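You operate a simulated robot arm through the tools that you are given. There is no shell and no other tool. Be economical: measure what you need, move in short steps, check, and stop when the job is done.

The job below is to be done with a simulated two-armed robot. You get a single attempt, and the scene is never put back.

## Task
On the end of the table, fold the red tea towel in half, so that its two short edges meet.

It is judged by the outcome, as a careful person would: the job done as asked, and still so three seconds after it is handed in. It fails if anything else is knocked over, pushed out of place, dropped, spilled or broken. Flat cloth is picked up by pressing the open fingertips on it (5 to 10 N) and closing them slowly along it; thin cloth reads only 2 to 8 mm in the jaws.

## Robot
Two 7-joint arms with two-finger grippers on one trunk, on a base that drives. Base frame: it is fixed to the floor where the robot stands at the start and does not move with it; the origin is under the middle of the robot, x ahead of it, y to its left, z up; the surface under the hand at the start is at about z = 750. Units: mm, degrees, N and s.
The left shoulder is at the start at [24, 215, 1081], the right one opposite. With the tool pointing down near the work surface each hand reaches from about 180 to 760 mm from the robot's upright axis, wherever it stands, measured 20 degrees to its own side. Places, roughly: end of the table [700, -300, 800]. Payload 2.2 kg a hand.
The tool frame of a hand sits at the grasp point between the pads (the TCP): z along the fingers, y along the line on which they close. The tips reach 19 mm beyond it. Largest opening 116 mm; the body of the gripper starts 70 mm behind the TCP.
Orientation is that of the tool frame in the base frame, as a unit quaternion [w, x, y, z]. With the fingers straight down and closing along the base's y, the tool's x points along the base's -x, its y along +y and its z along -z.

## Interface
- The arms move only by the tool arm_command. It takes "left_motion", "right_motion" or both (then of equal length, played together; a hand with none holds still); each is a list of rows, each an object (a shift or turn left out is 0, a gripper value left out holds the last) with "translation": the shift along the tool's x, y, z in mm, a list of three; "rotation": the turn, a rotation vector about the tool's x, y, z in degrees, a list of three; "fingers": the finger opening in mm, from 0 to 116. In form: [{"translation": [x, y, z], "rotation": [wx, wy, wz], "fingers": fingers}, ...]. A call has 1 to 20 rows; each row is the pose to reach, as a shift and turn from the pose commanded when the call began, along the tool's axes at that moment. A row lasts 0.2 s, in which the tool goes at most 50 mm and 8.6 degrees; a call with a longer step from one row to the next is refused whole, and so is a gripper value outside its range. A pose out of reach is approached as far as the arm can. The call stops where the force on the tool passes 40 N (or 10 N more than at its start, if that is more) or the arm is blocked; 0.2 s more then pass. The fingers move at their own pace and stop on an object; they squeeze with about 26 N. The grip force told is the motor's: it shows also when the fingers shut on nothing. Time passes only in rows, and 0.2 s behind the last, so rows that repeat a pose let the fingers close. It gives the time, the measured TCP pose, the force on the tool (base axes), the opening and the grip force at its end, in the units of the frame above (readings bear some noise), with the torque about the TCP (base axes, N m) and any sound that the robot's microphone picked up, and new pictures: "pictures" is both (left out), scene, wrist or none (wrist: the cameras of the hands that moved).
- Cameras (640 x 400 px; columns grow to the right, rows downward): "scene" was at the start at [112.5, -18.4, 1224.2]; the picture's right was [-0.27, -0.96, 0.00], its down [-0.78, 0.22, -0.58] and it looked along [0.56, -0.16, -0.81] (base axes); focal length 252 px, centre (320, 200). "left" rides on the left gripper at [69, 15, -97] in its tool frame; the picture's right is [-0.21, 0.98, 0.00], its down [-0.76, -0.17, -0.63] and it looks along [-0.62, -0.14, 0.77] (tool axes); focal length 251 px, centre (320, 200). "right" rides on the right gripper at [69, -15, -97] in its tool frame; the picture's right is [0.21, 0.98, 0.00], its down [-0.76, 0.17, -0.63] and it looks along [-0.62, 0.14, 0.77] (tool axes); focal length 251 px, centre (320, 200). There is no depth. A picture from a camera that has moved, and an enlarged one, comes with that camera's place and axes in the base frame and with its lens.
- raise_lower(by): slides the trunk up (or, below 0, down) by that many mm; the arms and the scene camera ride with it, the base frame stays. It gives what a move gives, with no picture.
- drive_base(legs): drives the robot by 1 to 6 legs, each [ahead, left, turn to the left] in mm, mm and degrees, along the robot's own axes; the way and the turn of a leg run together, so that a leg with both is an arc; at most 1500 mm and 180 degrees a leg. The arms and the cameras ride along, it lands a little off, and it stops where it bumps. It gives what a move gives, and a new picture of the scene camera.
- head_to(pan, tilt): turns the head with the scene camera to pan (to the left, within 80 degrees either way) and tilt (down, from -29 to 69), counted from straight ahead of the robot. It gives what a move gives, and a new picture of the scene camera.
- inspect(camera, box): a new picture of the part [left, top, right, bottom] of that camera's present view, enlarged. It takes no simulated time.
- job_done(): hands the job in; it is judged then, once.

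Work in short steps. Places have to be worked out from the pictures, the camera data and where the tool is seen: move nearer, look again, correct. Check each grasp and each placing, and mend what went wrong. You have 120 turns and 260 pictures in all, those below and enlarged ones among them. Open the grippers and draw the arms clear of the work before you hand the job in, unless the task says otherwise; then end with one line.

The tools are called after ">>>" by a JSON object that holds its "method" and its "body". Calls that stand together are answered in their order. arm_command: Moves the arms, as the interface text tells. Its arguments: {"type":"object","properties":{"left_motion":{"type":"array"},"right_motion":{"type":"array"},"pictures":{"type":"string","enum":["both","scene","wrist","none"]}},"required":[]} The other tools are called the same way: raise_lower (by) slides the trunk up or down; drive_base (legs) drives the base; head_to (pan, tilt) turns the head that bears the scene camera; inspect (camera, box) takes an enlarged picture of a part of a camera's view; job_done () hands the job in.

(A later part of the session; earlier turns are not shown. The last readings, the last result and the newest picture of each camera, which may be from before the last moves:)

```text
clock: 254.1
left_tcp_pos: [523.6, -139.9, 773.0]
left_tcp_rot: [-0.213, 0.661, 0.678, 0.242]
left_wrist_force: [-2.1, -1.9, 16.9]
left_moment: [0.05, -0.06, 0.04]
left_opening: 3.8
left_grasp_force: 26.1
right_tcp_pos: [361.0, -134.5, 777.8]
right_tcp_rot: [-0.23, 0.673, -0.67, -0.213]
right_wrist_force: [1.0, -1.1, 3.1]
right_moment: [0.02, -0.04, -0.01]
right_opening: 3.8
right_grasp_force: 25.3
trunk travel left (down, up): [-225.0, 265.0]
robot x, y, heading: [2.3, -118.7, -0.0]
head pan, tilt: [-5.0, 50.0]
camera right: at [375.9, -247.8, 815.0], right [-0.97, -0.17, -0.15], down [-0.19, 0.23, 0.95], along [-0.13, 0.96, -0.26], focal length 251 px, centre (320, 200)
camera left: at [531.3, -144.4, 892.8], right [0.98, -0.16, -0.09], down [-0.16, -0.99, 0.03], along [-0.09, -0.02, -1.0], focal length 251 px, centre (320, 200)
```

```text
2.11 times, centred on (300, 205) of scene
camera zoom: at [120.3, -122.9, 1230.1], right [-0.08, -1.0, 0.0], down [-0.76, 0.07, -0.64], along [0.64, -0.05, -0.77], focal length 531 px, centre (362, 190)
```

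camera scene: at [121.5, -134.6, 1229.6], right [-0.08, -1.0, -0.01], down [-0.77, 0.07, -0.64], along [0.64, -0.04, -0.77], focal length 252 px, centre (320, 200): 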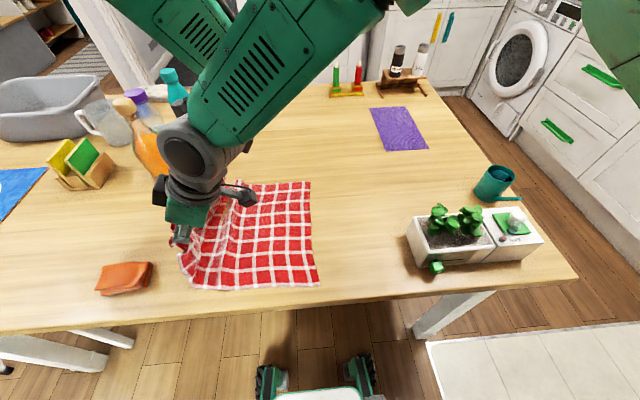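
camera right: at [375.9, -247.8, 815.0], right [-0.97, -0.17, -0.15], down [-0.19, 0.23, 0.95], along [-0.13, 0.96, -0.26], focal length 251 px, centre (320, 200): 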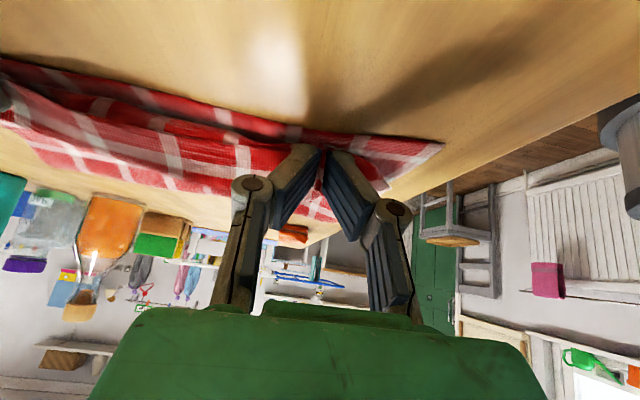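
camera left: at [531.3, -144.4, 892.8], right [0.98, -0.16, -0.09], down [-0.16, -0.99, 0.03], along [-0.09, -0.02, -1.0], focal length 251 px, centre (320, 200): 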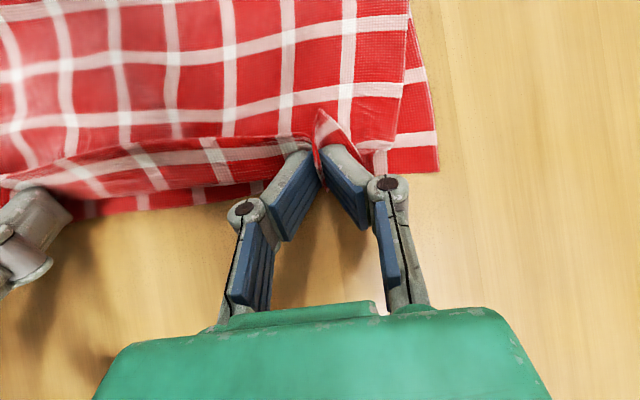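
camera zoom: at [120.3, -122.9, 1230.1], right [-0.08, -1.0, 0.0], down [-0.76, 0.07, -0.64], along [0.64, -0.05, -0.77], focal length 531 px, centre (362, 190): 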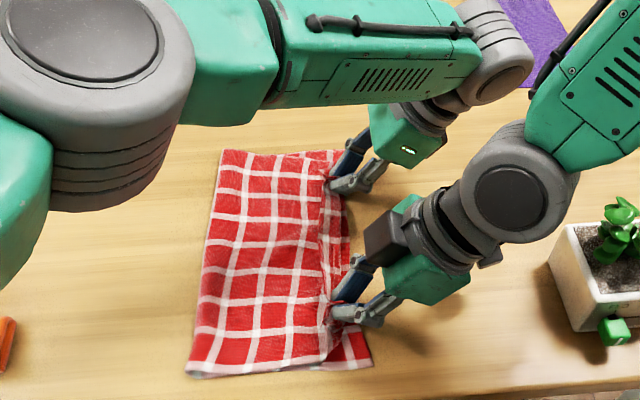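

Far better: the hems nearly coincide, with only a ~22 mm curl at the top hem. I pull out 10 mm more, loosen the jaws slightly and retreat along the fingers so the curl is drawn outward, then open.

>>> {"method": "arm_command", "body": {"left_motion": [{"translation": [-2, 0, -5]}, {"translation": [-6, 0, -9]}, {"translation": [-9, 0, -10]}, {"translation": [-10, 0, -9]}, {"translation": [-10, 0, -9], "fingers": 6}, {"translation": [-10, 0, -9], "fingers": 8}, {"translation": [-10, 0, -14], "fingers": 9}, {"translation": [-10, 0, -19]}, {"translation": [-10, 0, -24]}, {"translation": [-10, 0, -29]}, {"translation": [-10, 0, -34]}, {"translation": [-10, 0, -40]}, {"translation": [-10, 0, -46], "fingers": 20}, {"translation": [-10, 0, -55], "fingers": 36}, {"translation": [-10, 0, -70]}, {"translation": [-10, 0, -85]}], "right_motion": [{"translation": [2, 0, -2]}, {"translation": [5, 0, -4]}, {"translation": [8, 0, -6]}, {"translation": [8, 0, -5]}, {"translation": [8, 0, -5], "fingers": 6}, {"translation": [8, 0, -5], "fingers": 8}, {"translation": [8, 0, -10], "fingers": 9}, {"translation": [8, 0, -15]}, {"translation": [8, 0, -20]}, {"translation": [8, 0, -25]}, {"translation": [8, 0, -30]}, {"translation": [8, 0, -36]}, {"translation": [8, 0, -42], "fingers": 20}, {"translation": [8, 0, -50], "fingers": 36}, {"translation": [8, 0, -65]}, {"translation": [8, 0, -80]}], "pictures": "wrist"}}

>>> {"method": "inspect", "body": {"camera": "scene", "box": [200, 120, 400, 290]}}

```text
clock: 257.5
left_tcp_pos: [519.8, -160.8, 783.7]
left_tcp_rot: [-0.209, 0.663, 0.678, 0.24]
left_wrist_force: [0.0, 0.1, 0.1]
left_moment: [-0.01, -0.01, -0.01]
left_opening: 35.6
left_grasp_force: 0.1
left hand out of reach, approached as far as the arm can: row 7, 8, 9, 10, 11, 12, 13, 14, 15, 16
right_tcp_pos: [359.1, -188.5, 837.7]
right_tcp_rot: [-0.228, 0.674, -0.669, -0.214]
right_wrist_force: [1.4, 0.4, 0.0]
right_moment: [0.02, -0.02, 0.01]
right_opening: 35.9
right_grasp_force: 0.1
trunk travel left (down, up): [-225.0, 265.0]
robot x, y, heading: [3.1, -113.2, 0.3]
head pan, tilt: [-5.0, 50.0]
camera right: at [372.5, -301.4, 873.9], right [-0.97, -0.17, -0.15], down [-0.19, 0.23, 0.95], along [-0.13, 0.96, -0.26], focal length 251 px, centre (320, 200)
camera left: at [528.4, -163.3, 903.8], right [0.98, -0.16, -0.08], down [-0.16, -0.99, 0.04], along [-0.09, -0.03, -1.0], focal length 251 px, centre (320, 200)
```

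right: 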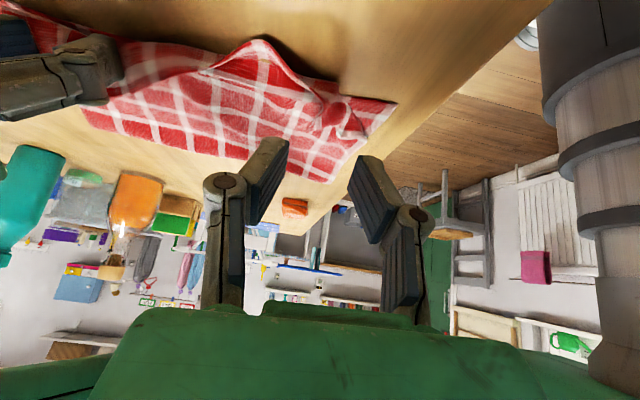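
left: 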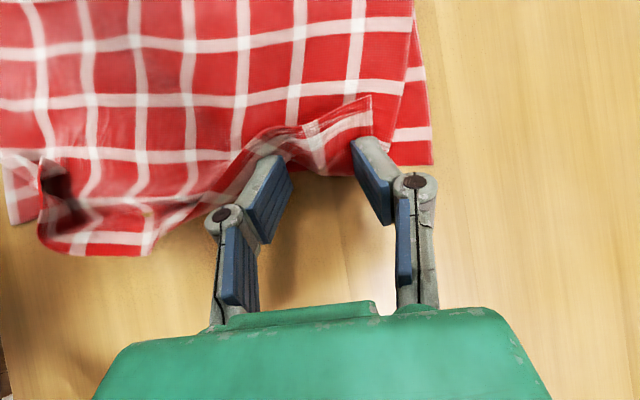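

```text
2.35 times, centred on (300, 205) of scene
camera zoom: at [122.1, -123.9, 1229.7], right [-0.08, -1.0, 0.0], down [-0.77, 0.07, -0.64], along [0.64, -0.05, -0.77], focal length 593 px, centre (367, 188)
```

zoom: 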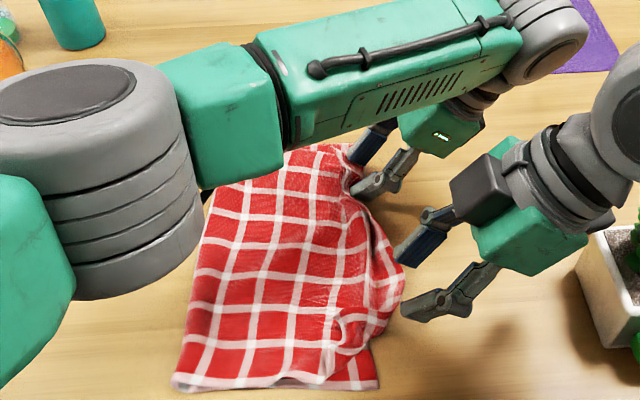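

The near and middle hem has flipped outward nicely. The left arm couldn't retreat along its fingers, so I raise it straight up while un-tilting, move the right hand clear, and look.

>>> {"method": "arm_command", "body": {"left_motion": [{"translation": [6, 0, -8], "rotation": [0, -2, 0]}, {"translation": [12, 0, -17], "rotation": [0, -6, 0]}, {"translation": [20, 0, -27], "rotation": [0, -10, 0]}, {"translation": [28, 0, -38], "rotation": [0, -14, 0]}, {"translation": [36, 0, -48], "rotation": [0, -18, 0]}, {"translation": [44, 0, -59], "rotation": [0, -22, 0]}, {"translation": [54, 0, -72], "rotation": [0, -26, 0]}, {"translation": [62, 0, -84], "rotation": [0, -30, 0]}, {"translation": [68, 0, -92], "rotation": [0, -34, 0]}, {"translation": [72, 0, -98], "rotation": [0, -37, 0]}, {"translation": [72, 0, -98], "rotation": [0, -37, 0]}], "right_motion": [{"translation": [0, 0, -10], "rotation": [0, 2, 0]}, {"translation": [0, 10, -20], "rotation": [0, 6, 0]}, {"translation": [0, 25, -30], "rotation": [0, 10, 0]}, {"translation": [0, 40, -40], "rotation": [0, 14, 0]}, {"translation": [0, 55, -45], "rotation": [0, 18, 0]}, {"translation": [0, 70, -45], "rotation": [0, 22, 0]}, {"translation": [0, 75, -45], "rotation": [0, 26, 0]}, {"translation": [0, 75, -45], "rotation": [0, 30, 0]}, {"translation": [0, 75, -45], "rotation": [0, 34, 0]}, {"translation": [0, 75, -45], "rotation": [0, 36, 0]}, {"translation": [0, 75, -45], "rotation": [0, 36, 0]}], "pictures": "wrist"}}

>>> {"method": "inspect", "body": {"camera": "scene", "box": [200, 120, 400, 290]}}

```text
clock: 259.9
left_tcp_pos: [512.1, -159.6, 903.1]
left_tcp_rot: [0.012, 0.703, 0.711, 0.019]
left_wrist_force: [0.0, -0.7, -0.5]
left_moment: [-0.02, -0.02, -0.04]
left_opening: 36.3
left_grasp_force: 0.1
right_tcp_pos: [285.0, -216.5, 873.1]
right_tcp_rot: [-0.01, 0.707, -0.707, 0.005]
right_wrist_force: [-0.2, -0.4, 0.2]
right_moment: [0.01, 0.0, -0.02]
right_opening: 36.0
right_grasp_force: 0.1
trunk travel left (down, up): [-225.0, 265.0]
robot x, y, heading: [6.6, -117.6, 0.4]
head pan, tilt: [-5.0, 50.0]
camera right: at [297.4, -285.9, 969.1], right [-0.98, -0.22, -0.02], down [-0.18, 0.75, 0.63], along [-0.12, 0.62, -0.77], focal length 251 px, centre (320, 200)
camera left: at [521.8, -92.6, 1000.9], right [0.98, -0.2, 0.04], down [-0.18, -0.76, 0.62], along [-0.1, -0.61, -0.78], focal length 251 px, centre (320, 200)
```

right: 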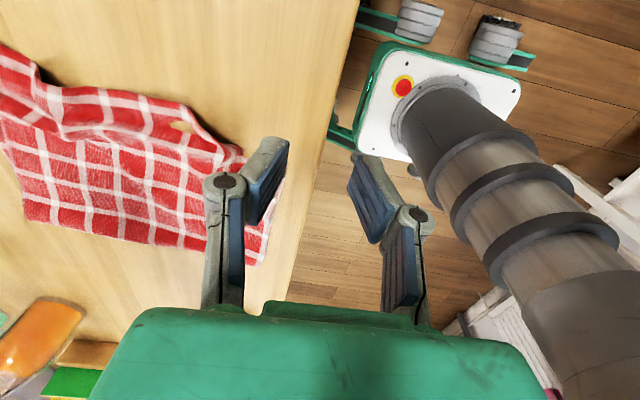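
left: 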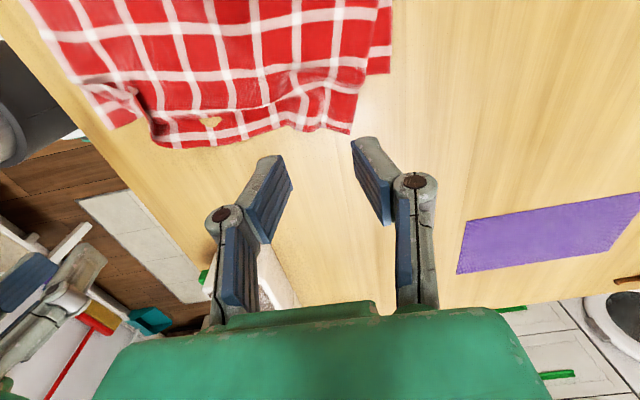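

```text
2.35 times, centred on (300, 205) of scene
camera zoom: at [122.0, -120.9, 1229.7], right [-0.08, -1.0, 0.0], down [-0.77, 0.06, -0.64], along [0.64, -0.05, -0.77], focal length 593 px, centre (367, 188)
```

zoom: 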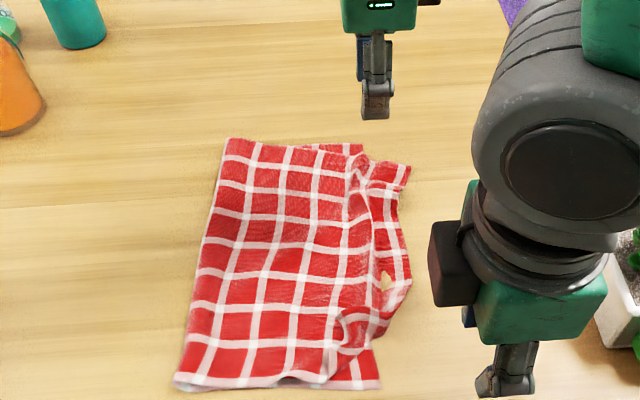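

The top hem now lies outward, overshooting the bottom hem by about 40 mm, with slight gathers. Out there it is a single layer on the table, so I can pinch it cleanly. I bring both hands above it: right (400, −172), left (522, −190).

>>> {"method": "arm_command", "body": {"left_motion": [{"translation": [-6, 2, 8], "fingers": 40}, {"translation": [-12, 4, 18]}, {"translation": [-18, 6, 28]}, {"translation": [-24, 8, 38]}, {"translation": [-30, 10, 48]}, {"translation": [-30, 10, 58]}, {"translation": [-30, 10, 68]}, {"translation": [-30, 10, 78]}, {"translation": [-30, 10, 86]}, {"translation": [-30, 10, 86]}, {"translation": [-30, 10, 86]}], "right_motion": [{"translation": [-4, -15, 0], "fingers": 40}, {"translation": [-10, -30, 4]}, {"translation": [-16, -45, 8]}, {"translation": [-22, -60, 14]}, {"translation": [-28, -75, 20]}, {"translation": [-34, -90, 28]}, {"translation": [-40, -105, 36]}, {"translation": [-44, -115, 46]}, {"translation": [-44, -115, 56]}, {"translation": [-44, -115, 56]}, {"translation": [-44, -115, 56]}], "pictures": "wrist"}}

```text
clock: 262.3
left_tcp_pos: [526.9, -190.8, 816.4]
left_tcp_rot: [0.012, 0.703, 0.711, 0.018]
left_wrist_force: [-0.2, 0.3, 0.2]
left_moment: [0.02, 0.0, -0.02]
left_opening: 40.1
left_grasp_force: 0.1
right_tcp_pos: [399.7, -171.2, 820.2]
right_tcp_rot: [-0.011, 0.708, -0.706, 0.005]
right_wrist_force: [0.4, -0.7, -0.2]
right_moment: [0.03, -0.03, 0.03]
right_opening: 39.8
right_grasp_force: 0.0
trunk travel left (down, up): [-225.0, 265.0]
robot x, y, heading: [1.5, -117.3, 0.2]
head pan, tilt: [-5.0, 50.0]
camera right: at [413.2, -240.3, 916.3], right [-0.98, -0.22, -0.02], down [-0.18, 0.75, 0.63], along [-0.12, 0.62, -0.77], focal length 251 px, centre (320, 200)
camera left: at [536.3, -122.1, 915.6], right [0.98, -0.2, 0.04], down [-0.18, -0.76, 0.62], along [-0.1, -0.61, -0.79], focal length 251 px, centre (320, 200)
```

right: 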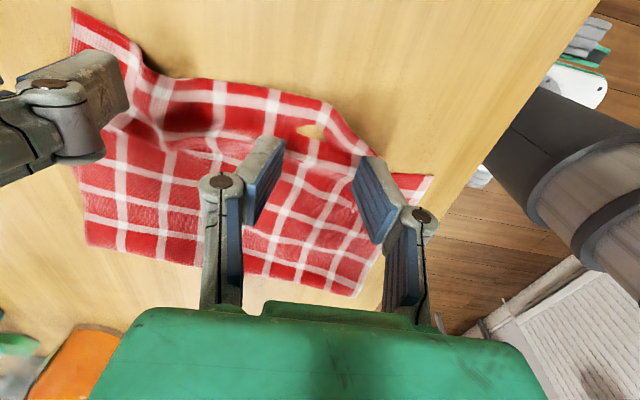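
left: 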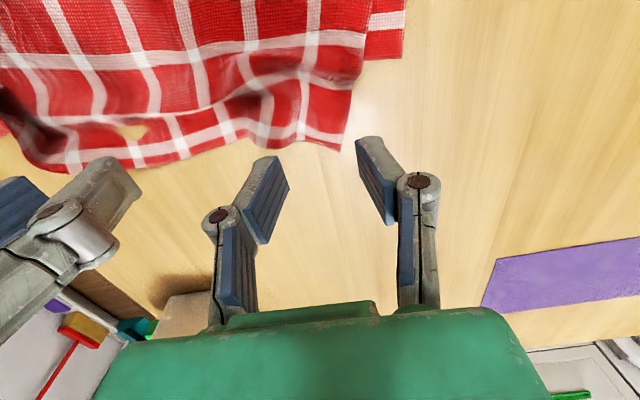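

The bottom corners are at (581, −156) and (310, −152); the top corners at about (539, −204) and (360, −158), so the hem is gathered. I pinch near each top corner and pull them out to their targets. First the pinch.

>>> {"method": "arm_command", "body": {"left_motion": [{"translation": [0, 0, 10], "fingers": 28}, {"translation": [0, 0, 20]}, {"translation": [0, 0, 30]}, {"translation": [0, 0, 38]}, {"translation": [0, 0, 42]}, {"translation": [0, 0, 44]}, {"translation": [0, 0, 45.5]}, {"translation": [0, 0, 45.5], "fingers": 25}, {"translation": [0, 0, 45.5], "fingers": 22}, {"translation": [0, 0, 45.5], "fingers": 19}, {"translation": [0, 0, 45.5], "fingers": 16}, {"translation": [0, 0, 45.5], "fingers": 13}, {"translation": [0, 0, 45.5], "fingers": 10}, {"translation": [0, 0, 45], "fingers": 7}, {"translation": [0, 0, 45], "fingers": 4}, {"translation": [0, 0, 44.5], "fingers": 0}, {"translation": [0, 0, 44.5], "fingers": 0}, {"translation": [0, 0, 44.5], "fingers": 0}], "right_motion": [{"translation": [-7, 12, 10], "fingers": 28}, {"translation": [-13, 22, 20]}, {"translation": [-13, 22, 30]}, {"translation": [-13, 22, 40]}, {"translation": [-13, 22, 45]}, {"translation": [-13, 22, 47.5]}, {"translation": [-13, 22, 49]}, {"translation": [-13, 22, 49], "fingers": 25}, {"translation": [-13, 22, 49], "fingers": 22}, {"translation": [-13, 22, 49], "fingers": 19}, {"translation": [-13, 22, 49], "fingers": 16}, {"translation": [-13, 22, 49], "fingers": 13}, {"translation": [-13, 22, 49], "fingers": 10}, {"translation": [-13, 22, 48.5], "fingers": 7}, {"translation": [-13, 22, 48.5], "fingers": 4}, {"translation": [-13, 22, 48], "fingers": 0}, {"translation": [-13, 22, 48], "fingers": 0}, {"translation": [-13, 22, 48], "fingers": 0}], "pictures": "wrist"}}

```text
clock: 266.1
left_tcp_pos: [529.4, -190.2, 772.3]
left_tcp_rot: [0.012, 0.703, 0.711, 0.019]
left_wrist_force: [-1.1, -0.6, 2.6]
left_moment: [-0.01, 0.05, -0.02]
left_opening: 3.2
left_grasp_force: 26.1
right_tcp_pos: [381.3, -159.1, 773.9]
right_tcp_rot: [0.013, -0.703, 0.711, 0.0]
right_wrist_force: [0.5, 1.1, -0.5]
right_moment: [-0.01, -0.01, 0.01]
right_opening: 0.0
right_grasp_force: 26.7
trunk travel left (down, up): [-225.0, 265.0]
robot x, y, heading: [3.8, -120.6, 0.4]
head pan, tilt: [-5.0, 50.0]
camera right: at [393.4, -230.0, 868.3], right [-0.98, -0.2, -0.02], down [-0.17, 0.75, 0.64], along [-0.11, 0.63, -0.76], focal length 251 px, centre (320, 200)
camera left: at [538.5, -121.6, 869.7], right [0.98, -0.2, 0.04], down [-0.18, -0.76, 0.62], along [-0.1, -0.61, -0.79], focal length 251 px, centre (320, 200)
```

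right: 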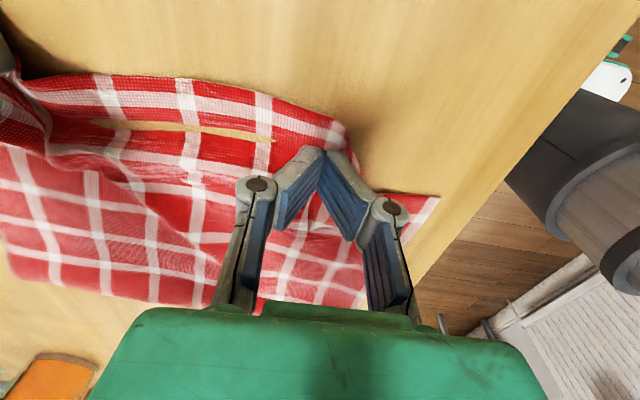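
left: 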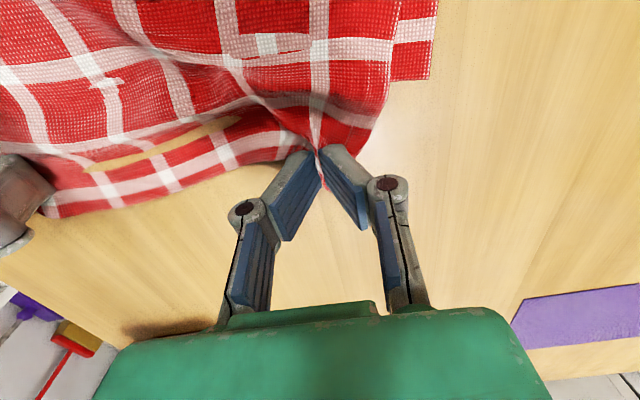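

Left has its corner (3.2 mm); right closed empty. The near top corner is at about (373, −183), so I retry at (392, −171), a little lower.

>>> {"method": "arm_command", "body": {"right_motion": [{"translation": [0, 0, -8], "fingers": 0}, {"translation": [6, -6, -10], "fingers": 15}, {"translation": [12, -11, -10], "fingers": 30}, {"translation": [12, -11, -5]}, {"translation": [12, -11, 0]}, {"translation": [12, -11, 2]}, {"translation": [12, -11, 3.5]}, {"translation": [12, -11, 4.5]}, {"translation": [12, -11, 4.5], "fingers": 26}, {"translation": [12, -11, 4.5], "fingers": 23}, {"translation": [12, -11, 4.5], "fingers": 20}, {"translation": [12, -11, 4.5], "fingers": 17}, {"translation": [12, -11, 4.5], "fingers": 14}, {"translation": [12, -11, 4.5], "fingers": 11}, {"translation": [12, -11, 4.5], "fingers": 8}, {"translation": [12, -11, 4], "fingers": 4}, {"translation": [12, -11, 4], "fingers": 0}, {"translation": [12, -11, 4], "fingers": 0}, {"translation": [12, -11, 4], "fingers": 0}], "pictures": "wrist"}}

```text
clock: 269.9
left_tcp_pos: [527.2, -190.4, 773.2]
left_tcp_rot: [0.012, 0.703, 0.71, 0.02]
left_wrist_force: [-0.8, -0.6, 0.5]
left_moment: [0.02, 0.05, -0.03]
left_opening: 3.2
left_grasp_force: 26.3
right_tcp_pos: [390.1, -170.5, 769.6]
right_tcp_rot: [0.015, -0.707, 0.707, -0.007]
right_wrist_force: [-1.8, -3.7, 19.7]
right_moment: [-0.04, 0.12, 0.0]
right_opening: 0.0
right_grasp_force: 25.9
trunk travel left (down, up): [-225.0, 265.0]
robot x, y, heading: [3.7, -115.8, 0.1]
head pan, tilt: [-5.0, 50.0]
stopped in row 18 (right hand): the force on the tool passed its limit at 41 N (the readings are from after the stop); the commanded pose is now the measured one
camera right: at [402.3, -239.3, 866.2], right [-0.98, -0.21, -0.03], down [-0.18, 0.75, 0.63], along [-0.11, 0.63, -0.77], focal length 251 px, centre (320, 200)
```

right: 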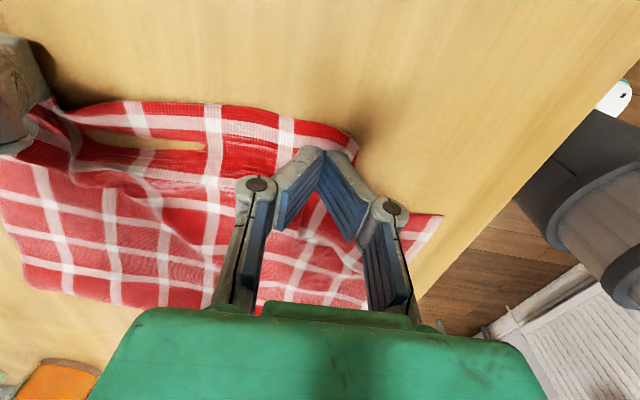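

The cloth slipped from between the tips. I retry with a wider 40 mm opening, which worked before, at moderate pressure.

>>> {"method": "arm_command", "body": {"right_motion": [{"translation": [0, 0, -10], "fingers": 0}, {"translation": [0, -5, -12], "fingers": 20}, {"translation": [0, -9, -12], "fingers": 40}, {"translation": [0, -9, -8]}, {"translation": [0, -9, -4]}, {"translation": [0, -9, -1.5]}, {"translation": [0, -9, 0]}, {"translation": [0, -9, 0], "fingers": 37}, {"translation": [0, -9, 0], "fingers": 34}, {"translation": [0, -9, 0], "fingers": 31}, {"translation": [0, -9, 0], "fingers": 28}, {"translation": [0, -9, 0], "fingers": 25}, {"translation": [0, -9, -0.3], "fingers": 21}, {"translation": [0, -9, -0.6], "fingers": 17}, {"translation": [0, -9, -0.9], "fingers": 13}, {"translation": [0, -9, -1.2], "fingers": 9}, {"translation": [0, -9, -1.5], "fingers": 5}, {"translation": [0, -9, -2], "fingers": 0}, {"translation": [0, -9, -2], "fingers": 0}, {"translation": [0, -9, -2], "fingers": 0}], "pictures": "wrist"}}

```text
clock: 274.1
left_tcp_pos: [527.6, -190.4, 772.3]
left_tcp_rot: [0.013, 0.703, 0.711, 0.019]
left_wrist_force: [-1.6, -0.5, -1.1]
left_moment: [0.05, 0.05, 0.04]
left_opening: 3.5
left_grasp_force: 26.0
right_tcp_pos: [399.7, -169.9, 770.7]
right_tcp_rot: [0.013, -0.707, 0.707, -0.007]
right_wrist_force: [2.9, 0.6, 5.2]
right_moment: [0.01, 0.02, -0.01]
right_opening: 4.4
right_grasp_force: 26.3
trunk travel left (down, up): [-225.0, 265.0]
robot x, y, heading: [3.5, -118.5, 0.1]
head pan, tilt: [-5.0, 50.0]
camera right: at [411.8, -238.7, 867.0], right [-0.98, -0.21, -0.03], down [-0.18, 0.75, 0.63], along [-0.11, 0.63, -0.77], focal length 251 px, centre (320, 200)
```

right: 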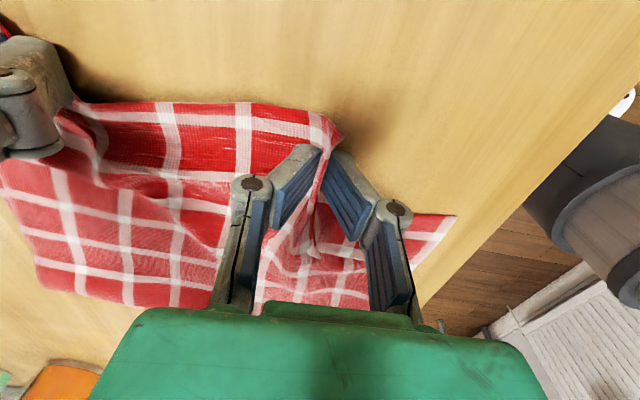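

Right now holds the top layer (4.4 mm). I lift both 40 mm, spread them and move back toward the fold so the top hem comes over the bottom hem, then lower.

>>> {"method": "arm_command", "body": {"left_motion": [{"translation": [0, 0, -8]}, {"translation": [2, 0, -16]}, {"translation": [6, 0, -24]}, {"translation": [11, 1, -32]}, {"translation": [16, 2, -38]}, {"translation": [22, 3, -40]}, {"translation": [28, 4, -40]}, {"translation": [34, 5, -38]}, {"translation": [39, 6, -33]}, {"translation": [43, 7, -26]}, {"translation": [46, 7, -18]}, {"translation": [48, 7, -10]}, {"translation": [48, 7, -4]}, {"translation": [48, 7, -2]}, {"translation": [48, 7, -2]}, {"translation": [48, 7, -2]}], "right_motion": [{"translation": [0, 2, -8]}, {"translation": [-2, 5, -16]}, {"translation": [-5, 8, -24]}, {"translation": [-8, 12, -32]}, {"translation": [-11, 16, -38]}, {"translation": [-15, 20, -40]}, {"translation": [-19, 24, -40]}, {"translation": [-23, 28, -38]}, {"translation": [-26, 32, -33]}, {"translation": [-28, 36, -26]}, {"translation": [-30, 39, -18]}, {"translation": [-31, 41, -10]}, {"translation": [-31, 42, -5]}, {"translation": [-31, 42, -3]}, {"translation": [-31, 42, -3]}, {"translation": [-31, 42, -3]}], "pictures": "wrist"}}

>>> {"method": "inspect", "body": {"camera": "scene", "box": [200, 120, 400, 290]}}

```text
clock: 277.5
left_tcp_pos: [532.9, -142.5, 775.4]
left_tcp_rot: [0.013, 0.703, 0.711, 0.018]
left_wrist_force: [-22.7, -2.4, 7.8]
left_moment: [0.03, 0.52, 0.32]
left_opening: 4.5
left_grasp_force: 26.6
right_tcp_pos: [373.1, -141.2, 790.8]
right_tcp_rot: [0.036, -0.684, 0.728, 0.014]
right_wrist_force: [23.9, 2.7, -2.3]
right_moment: [-0.01, -0.57, 0.02]
right_opening: 7.0
right_grasp_force: 25.8
trunk travel left (down, up): [-225.0, 265.0]
robot x, y, heading: [4.7, -118.2, 0.3]
head pan, tilt: [-5.0, 50.0]
camera right: at [381.3, -217.1, 882.3], right [-0.99, -0.15, -0.04], down [-0.14, 0.72, 0.68], along [-0.07, 0.68, -0.73], focal length 251 px, centre (320, 200)
camera left: at [542.2, -73.8, 873.8], right [0.98, -0.2, 0.04], down [-0.19, -0.76, 0.62], along [-0.09, -0.61, -0.79], focal length 251 px, centre (320, 200)
```

right: 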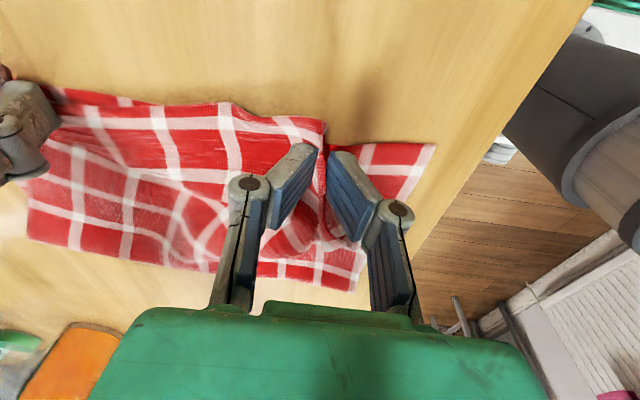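
left: 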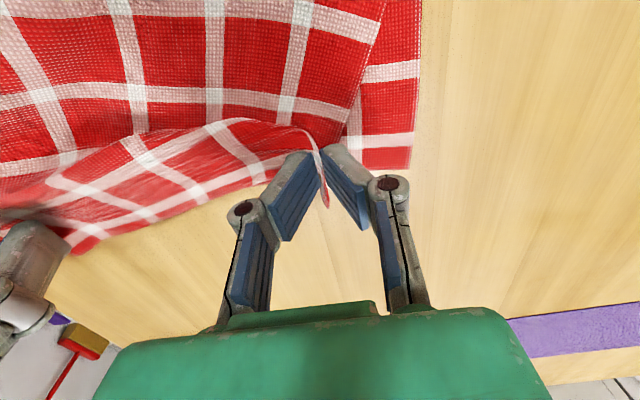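

```text
2.35 times, centred on (300, 205) of scene
camera zoom: at [121.9, -121.1, 1229.8], right [-0.08, -1.0, 0.0], down [-0.77, 0.06, -0.64], along [0.64, -0.05, -0.77], focal length 593 px, centre (367, 188)
```

zoom: 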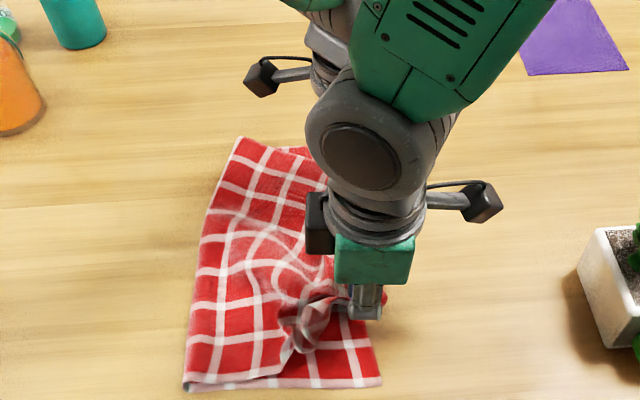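

The hem came over the bottom hem, but the pinches hold it gathered under tension. I lower and open the right hand slowly to spread its end, then the left pulls its corner outward +x and releases too.

>>> {"method": "arm_command", "body": {"left_motion": [{}, {}, {}, {}, {}, {}, {}, {}, {}, {}, {"translation": [0, 6, -4]}, {"translation": [0, 13, -6]}, {"translation": [0, 20, -6]}, {"translation": [-2, 27, -6]}, {"translation": [-4, 34, -4]}, {"translation": [-5, 38, 0]}, {"translation": [-5, 38, 2], "fingers": 10}, {"translation": [-5, 38, 2], "fingers": 22}, {"translation": [-5, 38, 2], "fingers": 36}, {"translation": [-5, 38, -10]}], "right_motion": [{"translation": [0, 2, 5]}, {"translation": [0, 4, 10]}, {"translation": [0, 5, 14]}, {"translation": [0, 5, 17], "fingers": 12}, {"translation": [0, 5, 18], "fingers": 20}, {"translation": [0, 5, 18], "fingers": 28}, {"translation": [0, 5, 18], "fingers": 36}, {"translation": [0, 5, 18], "fingers": 44}, {"translation": [0, 5, 18], "fingers": 52}, {"translation": [0, 5, 10]}, {"translation": [0, 5, -10]}, {"translation": [0, 5, -30]}, {"translation": [0, 10, -50]}, {"translation": [0, 20, -65]}, {"translation": [0, 35, -75]}, {"translation": [0, 50, -75]}, {"translation": [0, 60, -75]}, {"translation": [0, 60, -75]}, {"translation": [0, 60, -75]}, {"translation": [0, 60, -75]}], "pictures": "none"}}

>>> {"method": "arm_command", "body": {"left_motion": [{"translation": [0, 0, -20]}, {"translation": [0, 10, -45]}, {"translation": [0, 20, -70]}, {"translation": [0, 20, -90]}, {"translation": [0, 20, -90]}], "pictures": "wrist"}}

>>> {"method": "inspect", "body": {"camera": "right", "box": [0, 0, 640, 400]}}

>>> {"method": "inspect", "body": {"camera": "scene", "box": [200, 120, 400, 290]}}

```text
clock: 281.7
left_tcp_pos: [571.7, -146.5, 787.3]
left_tcp_rot: [0.012, 0.703, 0.711, 0.018]
left_wrist_force: [0.1, -0.6, 0.6]
left_moment: [0.0, -0.01, -0.02]
left_opening: 35.9
left_grasp_force: 0.0
right_tcp_pos: [294.0, -138.2, 845.6]
right_tcp_rot: [-0.013, 0.707, -0.707, 0.006]
right_wrist_force: [0.8, 0.0, -0.1]
right_moment: [-0.01, -0.02, 0.0]
right_opening: 51.9
right_grasp_force: 0.2
trunk travel left (down, up): [-225.0, 265.0]
robot x, y, heading: [5.7, -116.7, 0.2]
head pan, tilt: [-5.0, 50.0]
```

```text
clock: 282.9
left_tcp_pos: [589.2, -146.7, 877.4]
left_tcp_rot: [0.012, 0.703, 0.711, 0.02]
left_wrist_force: [0.1, -0.3, -0.3]
left_moment: [-0.05, 0.02, -0.02]
left_opening: 35.9
left_grasp_force: 0.1
right_tcp_pos: [295.0, -138.3, 845.9]
right_tcp_rot: [0.013, -0.707, 0.707, -0.007]
right_wrist_force: [0.1, -0.4, -0.2]
right_moment: [0.01, -0.03, -0.01]
right_opening: 52.0
right_grasp_force: 0.0
trunk travel left (down, up): [-225.0, 265.0]
robot x, y, heading: [4.8, -113.6, -0.1]
head pan, tilt: [-5.0, 50.0]
camera left: at [597.5, -78.3, 975.3], right [0.98, -0.2, 0.04], down [-0.19, -0.76, 0.62], along [-0.1, -0.61, -0.79], focal length 251 px, centre (320, 200)
```

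left: 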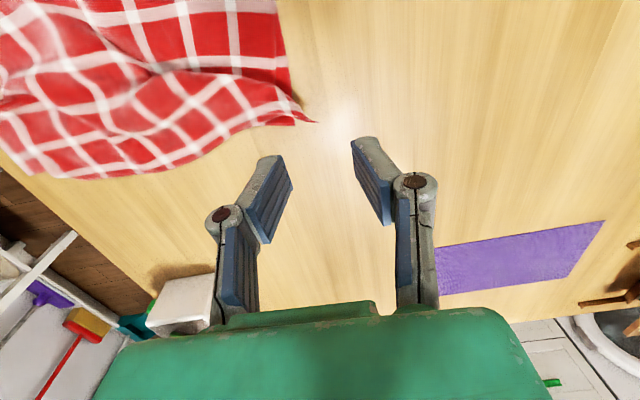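

```text
1.00 times, centred on (320, 200) of right (not enlarged: the box is as wide or as high as the picture)
camera zoom: at [306.8, -208.1, 941.2], right [-0.98, -0.21, -0.03], down [-0.18, 0.75, 0.63], along [-0.11, 0.62, -0.77], focal length 251 px, centre (320, 200)
```

zoom: 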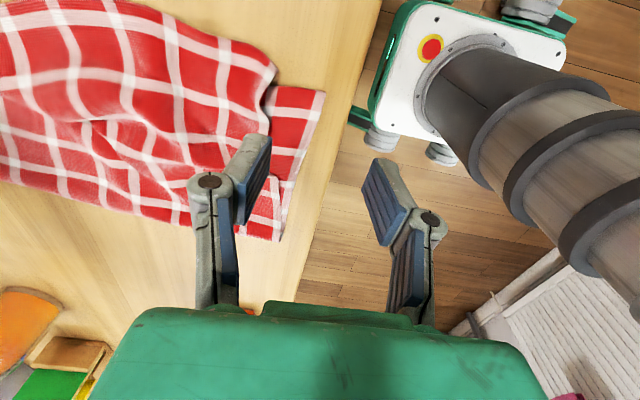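

```text
2.35 times, centred on (300, 205) of scene
camera zoom: at [122.5, -120.9, 1229.6], right [-0.08, -1.0, 0.0], down [-0.77, 0.06, -0.64], along [0.64, -0.05, -0.77], focal length 593 px, centre (367, 188)
```

zoom: 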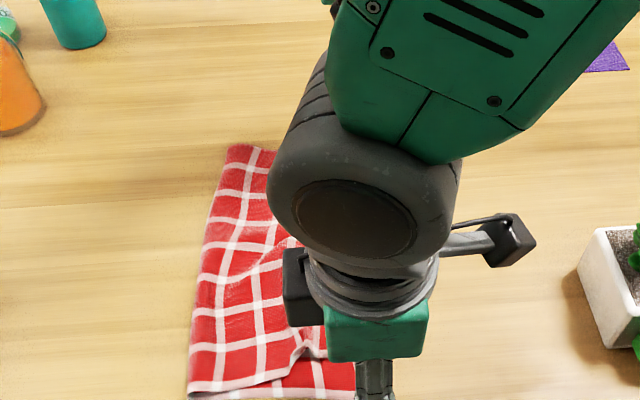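

Superb: the far corners coincide (top (584, −161), bottom about (581, −156)), and the near top corner is at (336, −163) against (297, −155). I pinch lightly near that near corner to pull it about 38 mm toward −x.

>>> {"method": "arm_command", "body": {"right_motion": [{"translation": [4, -12, 0], "fingers": 45}, {"translation": [8, -26, 5], "fingers": 36}, {"translation": [12, -40, 15]}, {"translation": [14, -54, 25]}, {"translation": [14, -60, 35]}, {"translation": [14, -60, 45]}, {"translation": [14, -60, 55]}, {"translation": [14, -60, 62]}, {"translation": [14, -60, 66]}, {"translation": [14, -60, 69]}, {"translation": [14, -60, 70.5]}, {"translation": [14, -60, 70.5]}, {"translation": [14, -60, 70.5]}], "pictures": "wrist"}}

```text
clock: 285.7
left_tcp_pos: [588.7, -147.0, 876.3]
left_tcp_rot: [0.013, 0.703, 0.71, 0.02]
left_wrist_force: [-0.9, 0.1, -0.5]
left_moment: [0.04, -0.03, 0.03]
left_opening: 36.1
left_grasp_force: 0.1
right_tcp_pos: [365.7, -151.4, 787.7]
right_tcp_rot: [0.026, -0.693, 0.72, 0.008]
right_wrist_force: [-0.6, -0.8, -0.4]
right_moment: [0.02, 0.04, 0.0]
right_opening: 36.2
right_grasp_force: 0.1
trunk travel left (down, up): [-225.0, 265.0]
robot x, y, heading: [8.4, -116.1, 0.0]
head pan, tilt: [-5.0, 50.0]
camera right: at [375.0, -226.1, 880.9], right [-0.98, -0.18, -0.04], down [-0.15, 0.73, 0.66], along [-0.09, 0.66, -0.75], focal length 251 px, centre (320, 200)
```

right: 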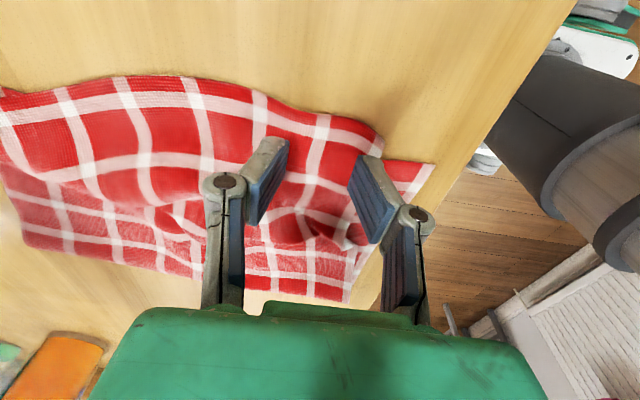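

The near top corner is at (336, −165), the bottom one at (301, −157). I lower the last bit, close, lift a touch and pull it toward −x.

>>> {"method": "arm_command", "body": {"right_motion": [{"translation": [1, 4, 5]}, {"translation": [2, 8, 9]}, {"translation": [2, 8, 12]}, {"translation": [2, 8, 14]}, {"translation": [2, 8, 14.5], "fingers": 32}, {"translation": [2, 8, 14.5], "fingers": 28}, {"translation": [2, 8, 14.5], "fingers": 24}, {"translation": [2, 8, 14.5], "fingers": 20}, {"translation": [2, 8, 14.5], "fingers": 16}, {"translation": [2, 8, 14.5], "fingers": 11}, {"translation": [2, 8, 14.5], "fingers": 6}, {"translation": [2, 8, 14], "fingers": 0}, {"translation": [2, 8, 14], "fingers": 0}, {"translation": [2, 8, 10]}, {"translation": [1, 14, 8]}, {"translation": [0, 22, 8]}, {"translation": [-1, 30, 8]}, {"translation": [-2, 38, 8]}, {"translation": [-3, 46, 8]}, {"translation": [-3, 46, 8]}], "pictures": "wrist"}}

```text
clock: 289.5
left_tcp_pos: [586.1, -146.9, 878.5]
left_tcp_rot: [0.014, 0.704, 0.71, 0.02]
left_wrist_force: [-0.1, 0.3, 0.3]
left_moment: [0.04, 0.0, 0.01]
left_opening: 35.9
left_grasp_force: 0.0
right_tcp_pos: [324.3, -154.8, 771.5]
right_tcp_rot: [0.019, -0.679, 0.734, 0.027]
right_wrist_force: [-0.2, 0.7, 18.4]
right_moment: [-0.03, -0.02, 0.02]
right_opening: 0.1
right_grasp_force: 26.0
trunk travel left (down, up): [-225.0, 265.0]
robot x, y, heading: [3.6, -118.2, 0.0]
head pan, tilt: [-5.0, 50.0]
stopped in row 19 (right hand): the force on the tool passed its limit at 43 N (the readings are from after the stop); the commanded pose is now the measured one
camera right: at [334.2, -229.0, 861.8], right [-0.99, -0.14, 0.0], down [-0.1, 0.72, 0.68], along [-0.09, 0.68, -0.73], focal length 251 px, centre (320, 200)
```

right: 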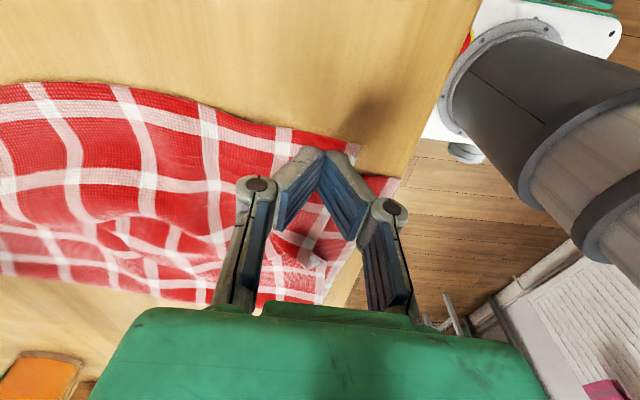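

The tips slid but the light drag pulled the near corner most of the way: it is now about 25 mm from its mate. I raise the right hand and move both hands clear to see the whole towel.

>>> {"method": "arm_command", "body": {"left_motion": [{"translation": [0, 0, -20]}, {"translation": [0, 10, -40]}, {"translation": [0, 20, -60]}, {"translation": [10, 30, -60]}, {"translation": [20, 40, -60]}, {"translation": [30, 50, -60]}, {"translation": [40, 60, -60]}, {"translation": [40, 60, -60]}], "right_motion": [{"translation": [0, 0, -10]}, {"translation": [0, 0, -25]}, {"translation": [0, 0, -45]}, {"translation": [10, 0, -65]}, {"translation": [30, 0, -85]}, {"translation": [50, 10, -100]}, {"translation": [75, 20, -110]}, {"translation": [95, 30, -110]}], "pictures": "none"}}

>>> {"method": "inspect", "body": {"camera": "scene", "box": [190, 120, 390, 290]}}

>>> {"method": "inspect", "body": {"camera": "left", "box": [0, 0, 400, 250]}}

```text
clock: 291.3
left_tcp_pos: [641.2, -108.2, 942.7]
left_tcp_rot: [0.013, 0.703, 0.711, 0.02]
left_wrist_force: [-0.4, -1.1, -0.5]
left_moment: [-0.03, 0.02, -0.03]
left_opening: 36.0
left_grasp_force: 0.2
right_tcp_pos: [288.0, -251.4, 874.1]
right_tcp_rot: [0.019, -0.684, 0.729, 0.023]
right_wrist_force: [0.0, -0.4, -0.1]
right_moment: [0.02, -0.03, -0.01]
right_opening: 0.0
right_grasp_force: 25.4
trunk travel left (down, up): [-225.0, 265.0]
robot x, y, heading: [1.9, -117.4, 0.2]
head pan, tilt: [-5.0, 50.0]
```

```text
2.35 times, centred on (290, 205) of scene
camera zoom: at [122.2, -122.2, 1229.7], right [-0.08, -1.0, 0.0], down [-0.77, 0.07, -0.64], along [0.64, -0.05, -0.77], focal length 593 px, centre (391, 188)
```

zoom: 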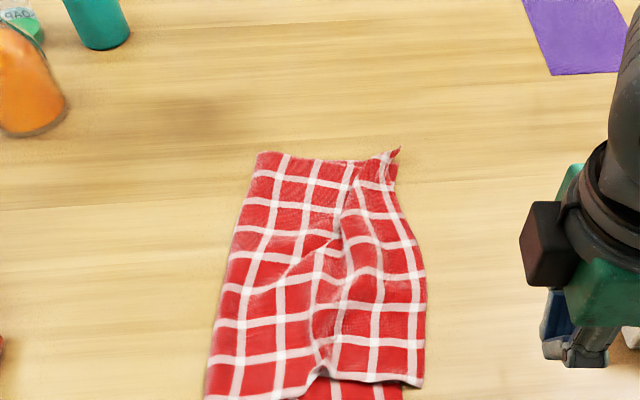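

```text
1.60 times, centred on (200, 125) of left
camera zoom: at [650.8, -39.9, 1041.1], right [0.98, -0.2, 0.04], down [-0.19, -0.76, 0.62], along [-0.09, -0.61, -0.79], focal length 402 px, centre (512, 320)
```

zoom: 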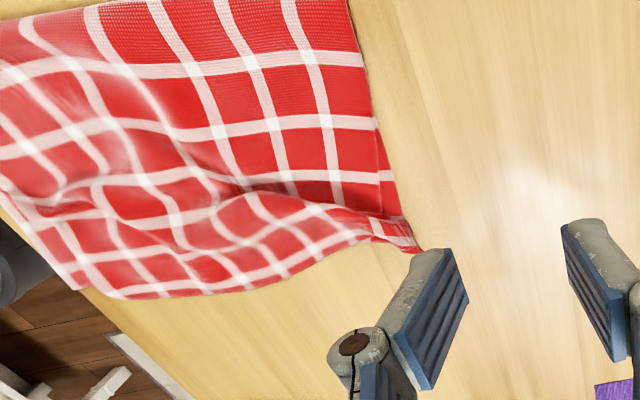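

The towel is folded with the hems together; what remains is a slack ridge in the top layer at y ≈ −85. I sweep it toward the fold with the left fingers spread wide, tips just above the flat cloth, starting at the middle.

>>> {"method": "arm_command", "body": {"left_motion": [{"translation": [0, -12, 0], "fingers": 60}, {"translation": [0, -30, 0], "fingers": 90}, {"translation": [0, -50, 5], "fingers": 100}, {"translation": [-2, -70, 12]}, {"translation": [-4, -90, 20]}, {"translation": [-6, -110, 30]}, {"translation": [-8, -130, 42]}, {"translation": [-10, -150, 56]}, {"translation": [-12, -165, 72]}, {"translation": [-14, -175, 90]}, {"translation": [-14, -178, 110]}, {"translation": [-14, -178, 130]}, {"translation": [-14, -178, 145]}, {"translation": [-14, -178, 145]}], "pictures": "none"}}

>>> {"method": "arm_command", "body": {"left_motion": [{"translation": [0, 0, 8]}, {"translation": [0, 0, 15]}, {"translation": [0, 0, 20]}, {"translation": [0, 0, 21]}, {"translation": [7, 0, 21]}, {"translation": [14, 0, 21]}, {"translation": [21, 0, 21]}, {"translation": [28, 0, 21]}, {"translation": [35, 0, 21]}, {"translation": [42, 0, 21]}, {"translation": [49, 0, 21]}, {"translation": [57, 0, 21]}, {"translation": [65, 0, 21]}, {"translation": [73, 0, 21]}, {"translation": [81, 0, 21]}, {"translation": [89, 0, 21]}, {"translation": [97, 0, 21]}, {"translation": [105, 0, 21]}, {"translation": [110, 0, 10]}, {"translation": [112, 0, -20]}], "pictures": "none"}}

>>> {"method": "inspect", "body": {"camera": "scene", "box": [190, 120, 390, 300]}}

```text
clock: 294.3
left_tcp_pos: [478.5, -116.8, 794.7]
left_tcp_rot: [0.018, 0.695, 0.718, 0.013]
left_wrist_force: [-0.2, 0.0, -0.1]
left_moment: [-0.02, -0.02, 0.03]
left_opening: 100.1
left_grasp_force: 0.1
right_tcp_pos: [285.6, -250.4, 874.1]
right_tcp_rot: [0.018, -0.684, 0.729, 0.022]
right_wrist_force: [0.0, -0.2, -1.0]
right_moment: [0.04, 0.01, 0.04]
right_opening: 0.0
right_grasp_force: 26.2
trunk travel left (down, up): [-225.0, 265.0]
robot x, y, heading: [3.7, -120.1, 0.3]
head pan, tilt: [-5.0, 50.0]
```

```text
clock: 298.5
left_tcp_pos: [469.9, -7.3, 810.4]
left_tcp_rot: [0.013, 0.703, 0.71, 0.02]
left_wrist_force: [-0.5, 0.3, 0.8]
left_moment: [0.0, -0.01, 0.0]
left_opening: 100.1
left_grasp_force: 0.0
right_tcp_pos: [287.1, -250.7, 873.4]
right_tcp_rot: [0.018, -0.683, 0.729, 0.022]
right_wrist_force: [-0.9, -0.1, 0.2]
right_moment: [0.02, 0.01, -0.03]
right_opening: 0.3
right_grasp_force: 25.9
trunk travel left (down, up): [-225.0, 265.0]
robot x, y, heading: [6.0, -114.9, 0.1]
head pan, tilt: [-5.0, 50.0]
```

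```text
2.22 times, centred on (290, 210) of scene
camera zoom: at [121.0, -120.7, 1229.9], right [-0.08, -1.0, 0.0], down [-0.77, 0.06, -0.64], along [0.64, -0.05, -0.77], focal length 560 px, centre (387, 178)
```

zoom: 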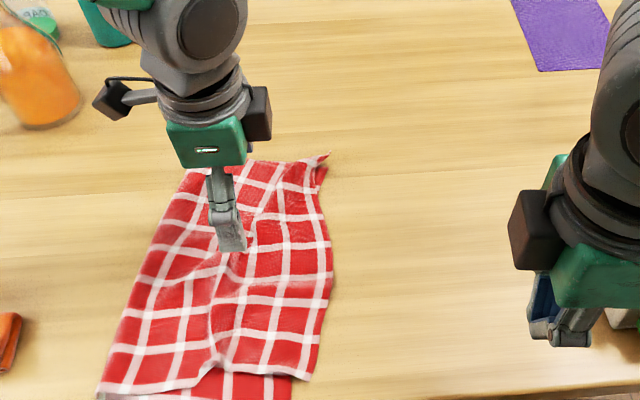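

The ridge is mostly gone; the towel slid as one piece but stays well clear of everything. I lift the left hand away and check the whole towel and its corners.

>>> {"method": "arm_command", "body": {"left_motion": [{"translation": [0, 0, -20], "fingers": 60}, {"translation": [0, 15, -40], "fingers": 36}, {"translation": [0, 35, -60]}, {"translation": [0, 60, -80]}, {"translation": [10, 85, -100]}, {"translation": [20, 110, -110]}, {"translation": [30, 130, -110]}, {"translation": [30, 140, -110]}], "right_motion": [{"translation": [0, 0, -10]}, {"translation": [0, 0, -20]}, {"translation": [0, 0, -20]}, {"translation": [0, 0, -20]}, {"translation": [0, 0, -20]}, {"translation": [0, 0, -20]}, {"translation": [0, 0, -20]}, {"translation": [0, 0, -20]}], "pictures": "none"}}

>>> {"method": "inspect", "body": {"camera": "scene", "box": [180, 150, 340, 310]}}

>>> {"method": "inspect", "body": {"camera": "right", "box": [0, 0, 640, 400]}}

```text
clock: 300.3
left_tcp_pos: [605.2, 24.2, 926.5]
left_tcp_rot: [0.014, 0.703, 0.711, 0.02]
left_wrist_force: [0.1, -0.3, -1.1]
left_moment: [0.02, 0.01, 0.01]
left_opening: 35.9
left_grasp_force: 0.1
right_tcp_pos: [287.1, -251.9, 893.2]
right_tcp_rot: [0.018, -0.684, 0.729, 0.021]
right_wrist_force: [0.4, -0.4, 0.4]
right_moment: [0.01, -0.01, -0.02]
right_opening: 0.0
right_grasp_force: 25.9
trunk travel left (down, up): [-225.0, 265.0]
robot x, y, heading: [4.5, -116.5, 0.1]
head pan, tilt: [-5.0, 50.0]
```

```text
2.50 times, centred on (260, 230) of scene
camera zoom: at [122.6, -120.6, 1229.7], right [-0.08, -1.0, 0.0], down [-0.77, 0.06, -0.64], along [0.64, -0.05, -0.77], focal length 630 px, centre (470, 125)
```

zoom: 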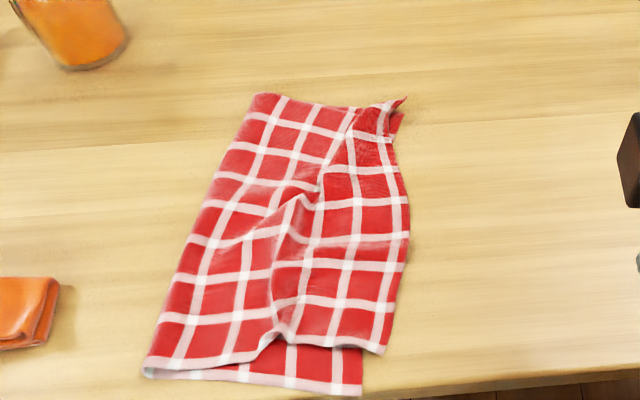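

```text
1.00 times, centred on (320, 200) of right (not enlarged: the box is as wide or as high as the picture)
camera zoom: at [297.8, -326.7, 985.5], right [-0.99, -0.15, 0.0], down [-0.11, 0.73, 0.68], along [-0.1, 0.67, -0.74], focal length 251 px, centre (320, 200)
```

zoom: 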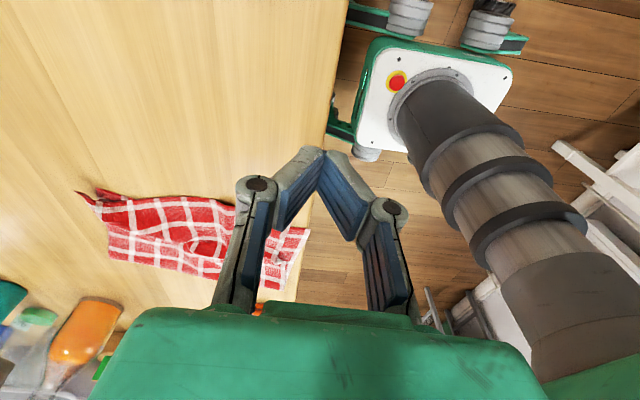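

The towel is well folded: far corners together, near corners about 34 mm apart (top (303, −71), bottom (273, −55)). A ridge still stands in the top layer near the front edge at about (325, 10). I'll pinch that ridge with the right hand turned to close along y, and use it to draw the top's near end forward.

>>> {"method": "arm_command", "body": {"right_motion": [{"translation": [-10, -1, -5], "rotation": [0, 0, 5], "fingers": 20}, {"translation": [-24, -3, -5], "rotation": [0, 0, 10], "fingers": 40}, {"translation": [-39, -5, -5], "rotation": [0, 0, 15]}, {"translation": [-54, -7, -5], "rotation": [0, 0, 20]}, {"translation": [-69, -9, -5], "rotation": [0, 0, 25]}, {"translation": [-84, -11, 0], "rotation": [0, 0, 30]}, {"translation": [-99, -13, 5], "rotation": [0, 0, 35]}, {"translation": [-114, -15, 10], "rotation": [0, 0, 40]}, {"translation": [-129, -17, 15], "rotation": [0, 0, 45]}, {"translation": [-144, -19, 20], "rotation": [0, 0, 50]}, {"translation": [-159, -21, 25], "rotation": [0, 0, 55]}, {"translation": [-174, -23, 30], "rotation": [0, 0, 60]}, {"translation": [-190, -25, 35], "rotation": [0, 0, 65]}, {"translation": [-206, -27, 40], "rotation": [0, 0, 70]}, {"translation": [-222, -29, 46], "rotation": [0, 0, 75]}, {"translation": [-238, -31, 52], "rotation": [0, 0, 80]}, {"translation": [-252, -31.5, 58], "rotation": [0, 0, 86]}, {"translation": [-262, -31.5, 63], "rotation": [0, 0, 86]}, {"translation": [-262, -31.5, 63], "rotation": [0, 0, 86]}], "pictures": "wrist"}}

```text
clock: 304.5
left_tcp_pos: [601.8, 25.0, 928.8]
left_tcp_rot: [0.016, 0.704, 0.71, 0.022]
left_wrist_force: [-0.1, -0.3, 0.2]
left_moment: [-0.03, 0.03, 0.0]
left_opening: 36.1
left_grasp_force: 0.0
right_tcp_pos: [359.1, 4.0, 869.8]
right_tcp_rot: [-0.003, 0.033, 0.998, 0.058]
right_wrist_force: [0.3, -0.4, 0.0]
right_moment: [0.0, -0.01, -0.03]
right_opening: 40.2
right_grasp_force: 0.1
trunk travel left (down, up): [-225.0, 265.0]
robot x, y, heading: [2.3, -118.0, -0.0]
head pan, tilt: [-5.0, 50.0]
stopped in row 19 (right hand): the arm was blocked; the commanded pose is now the measured one
camera right: at [289.6, -18.2, 965.3], right [-0.15, 0.98, 0.12], down [0.77, 0.04, 0.64], along [0.62, 0.19, -0.76], focal length 251 px, centre (320, 200)
```

right: 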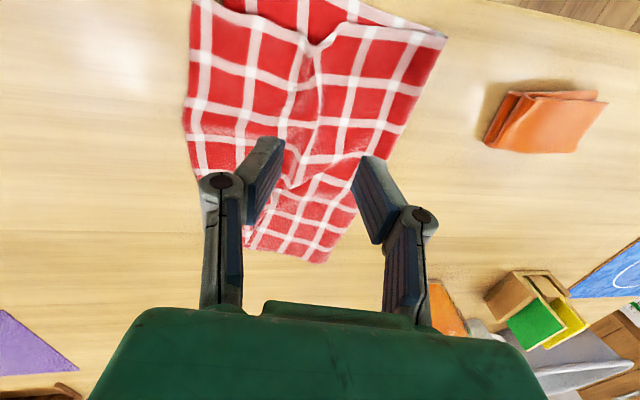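

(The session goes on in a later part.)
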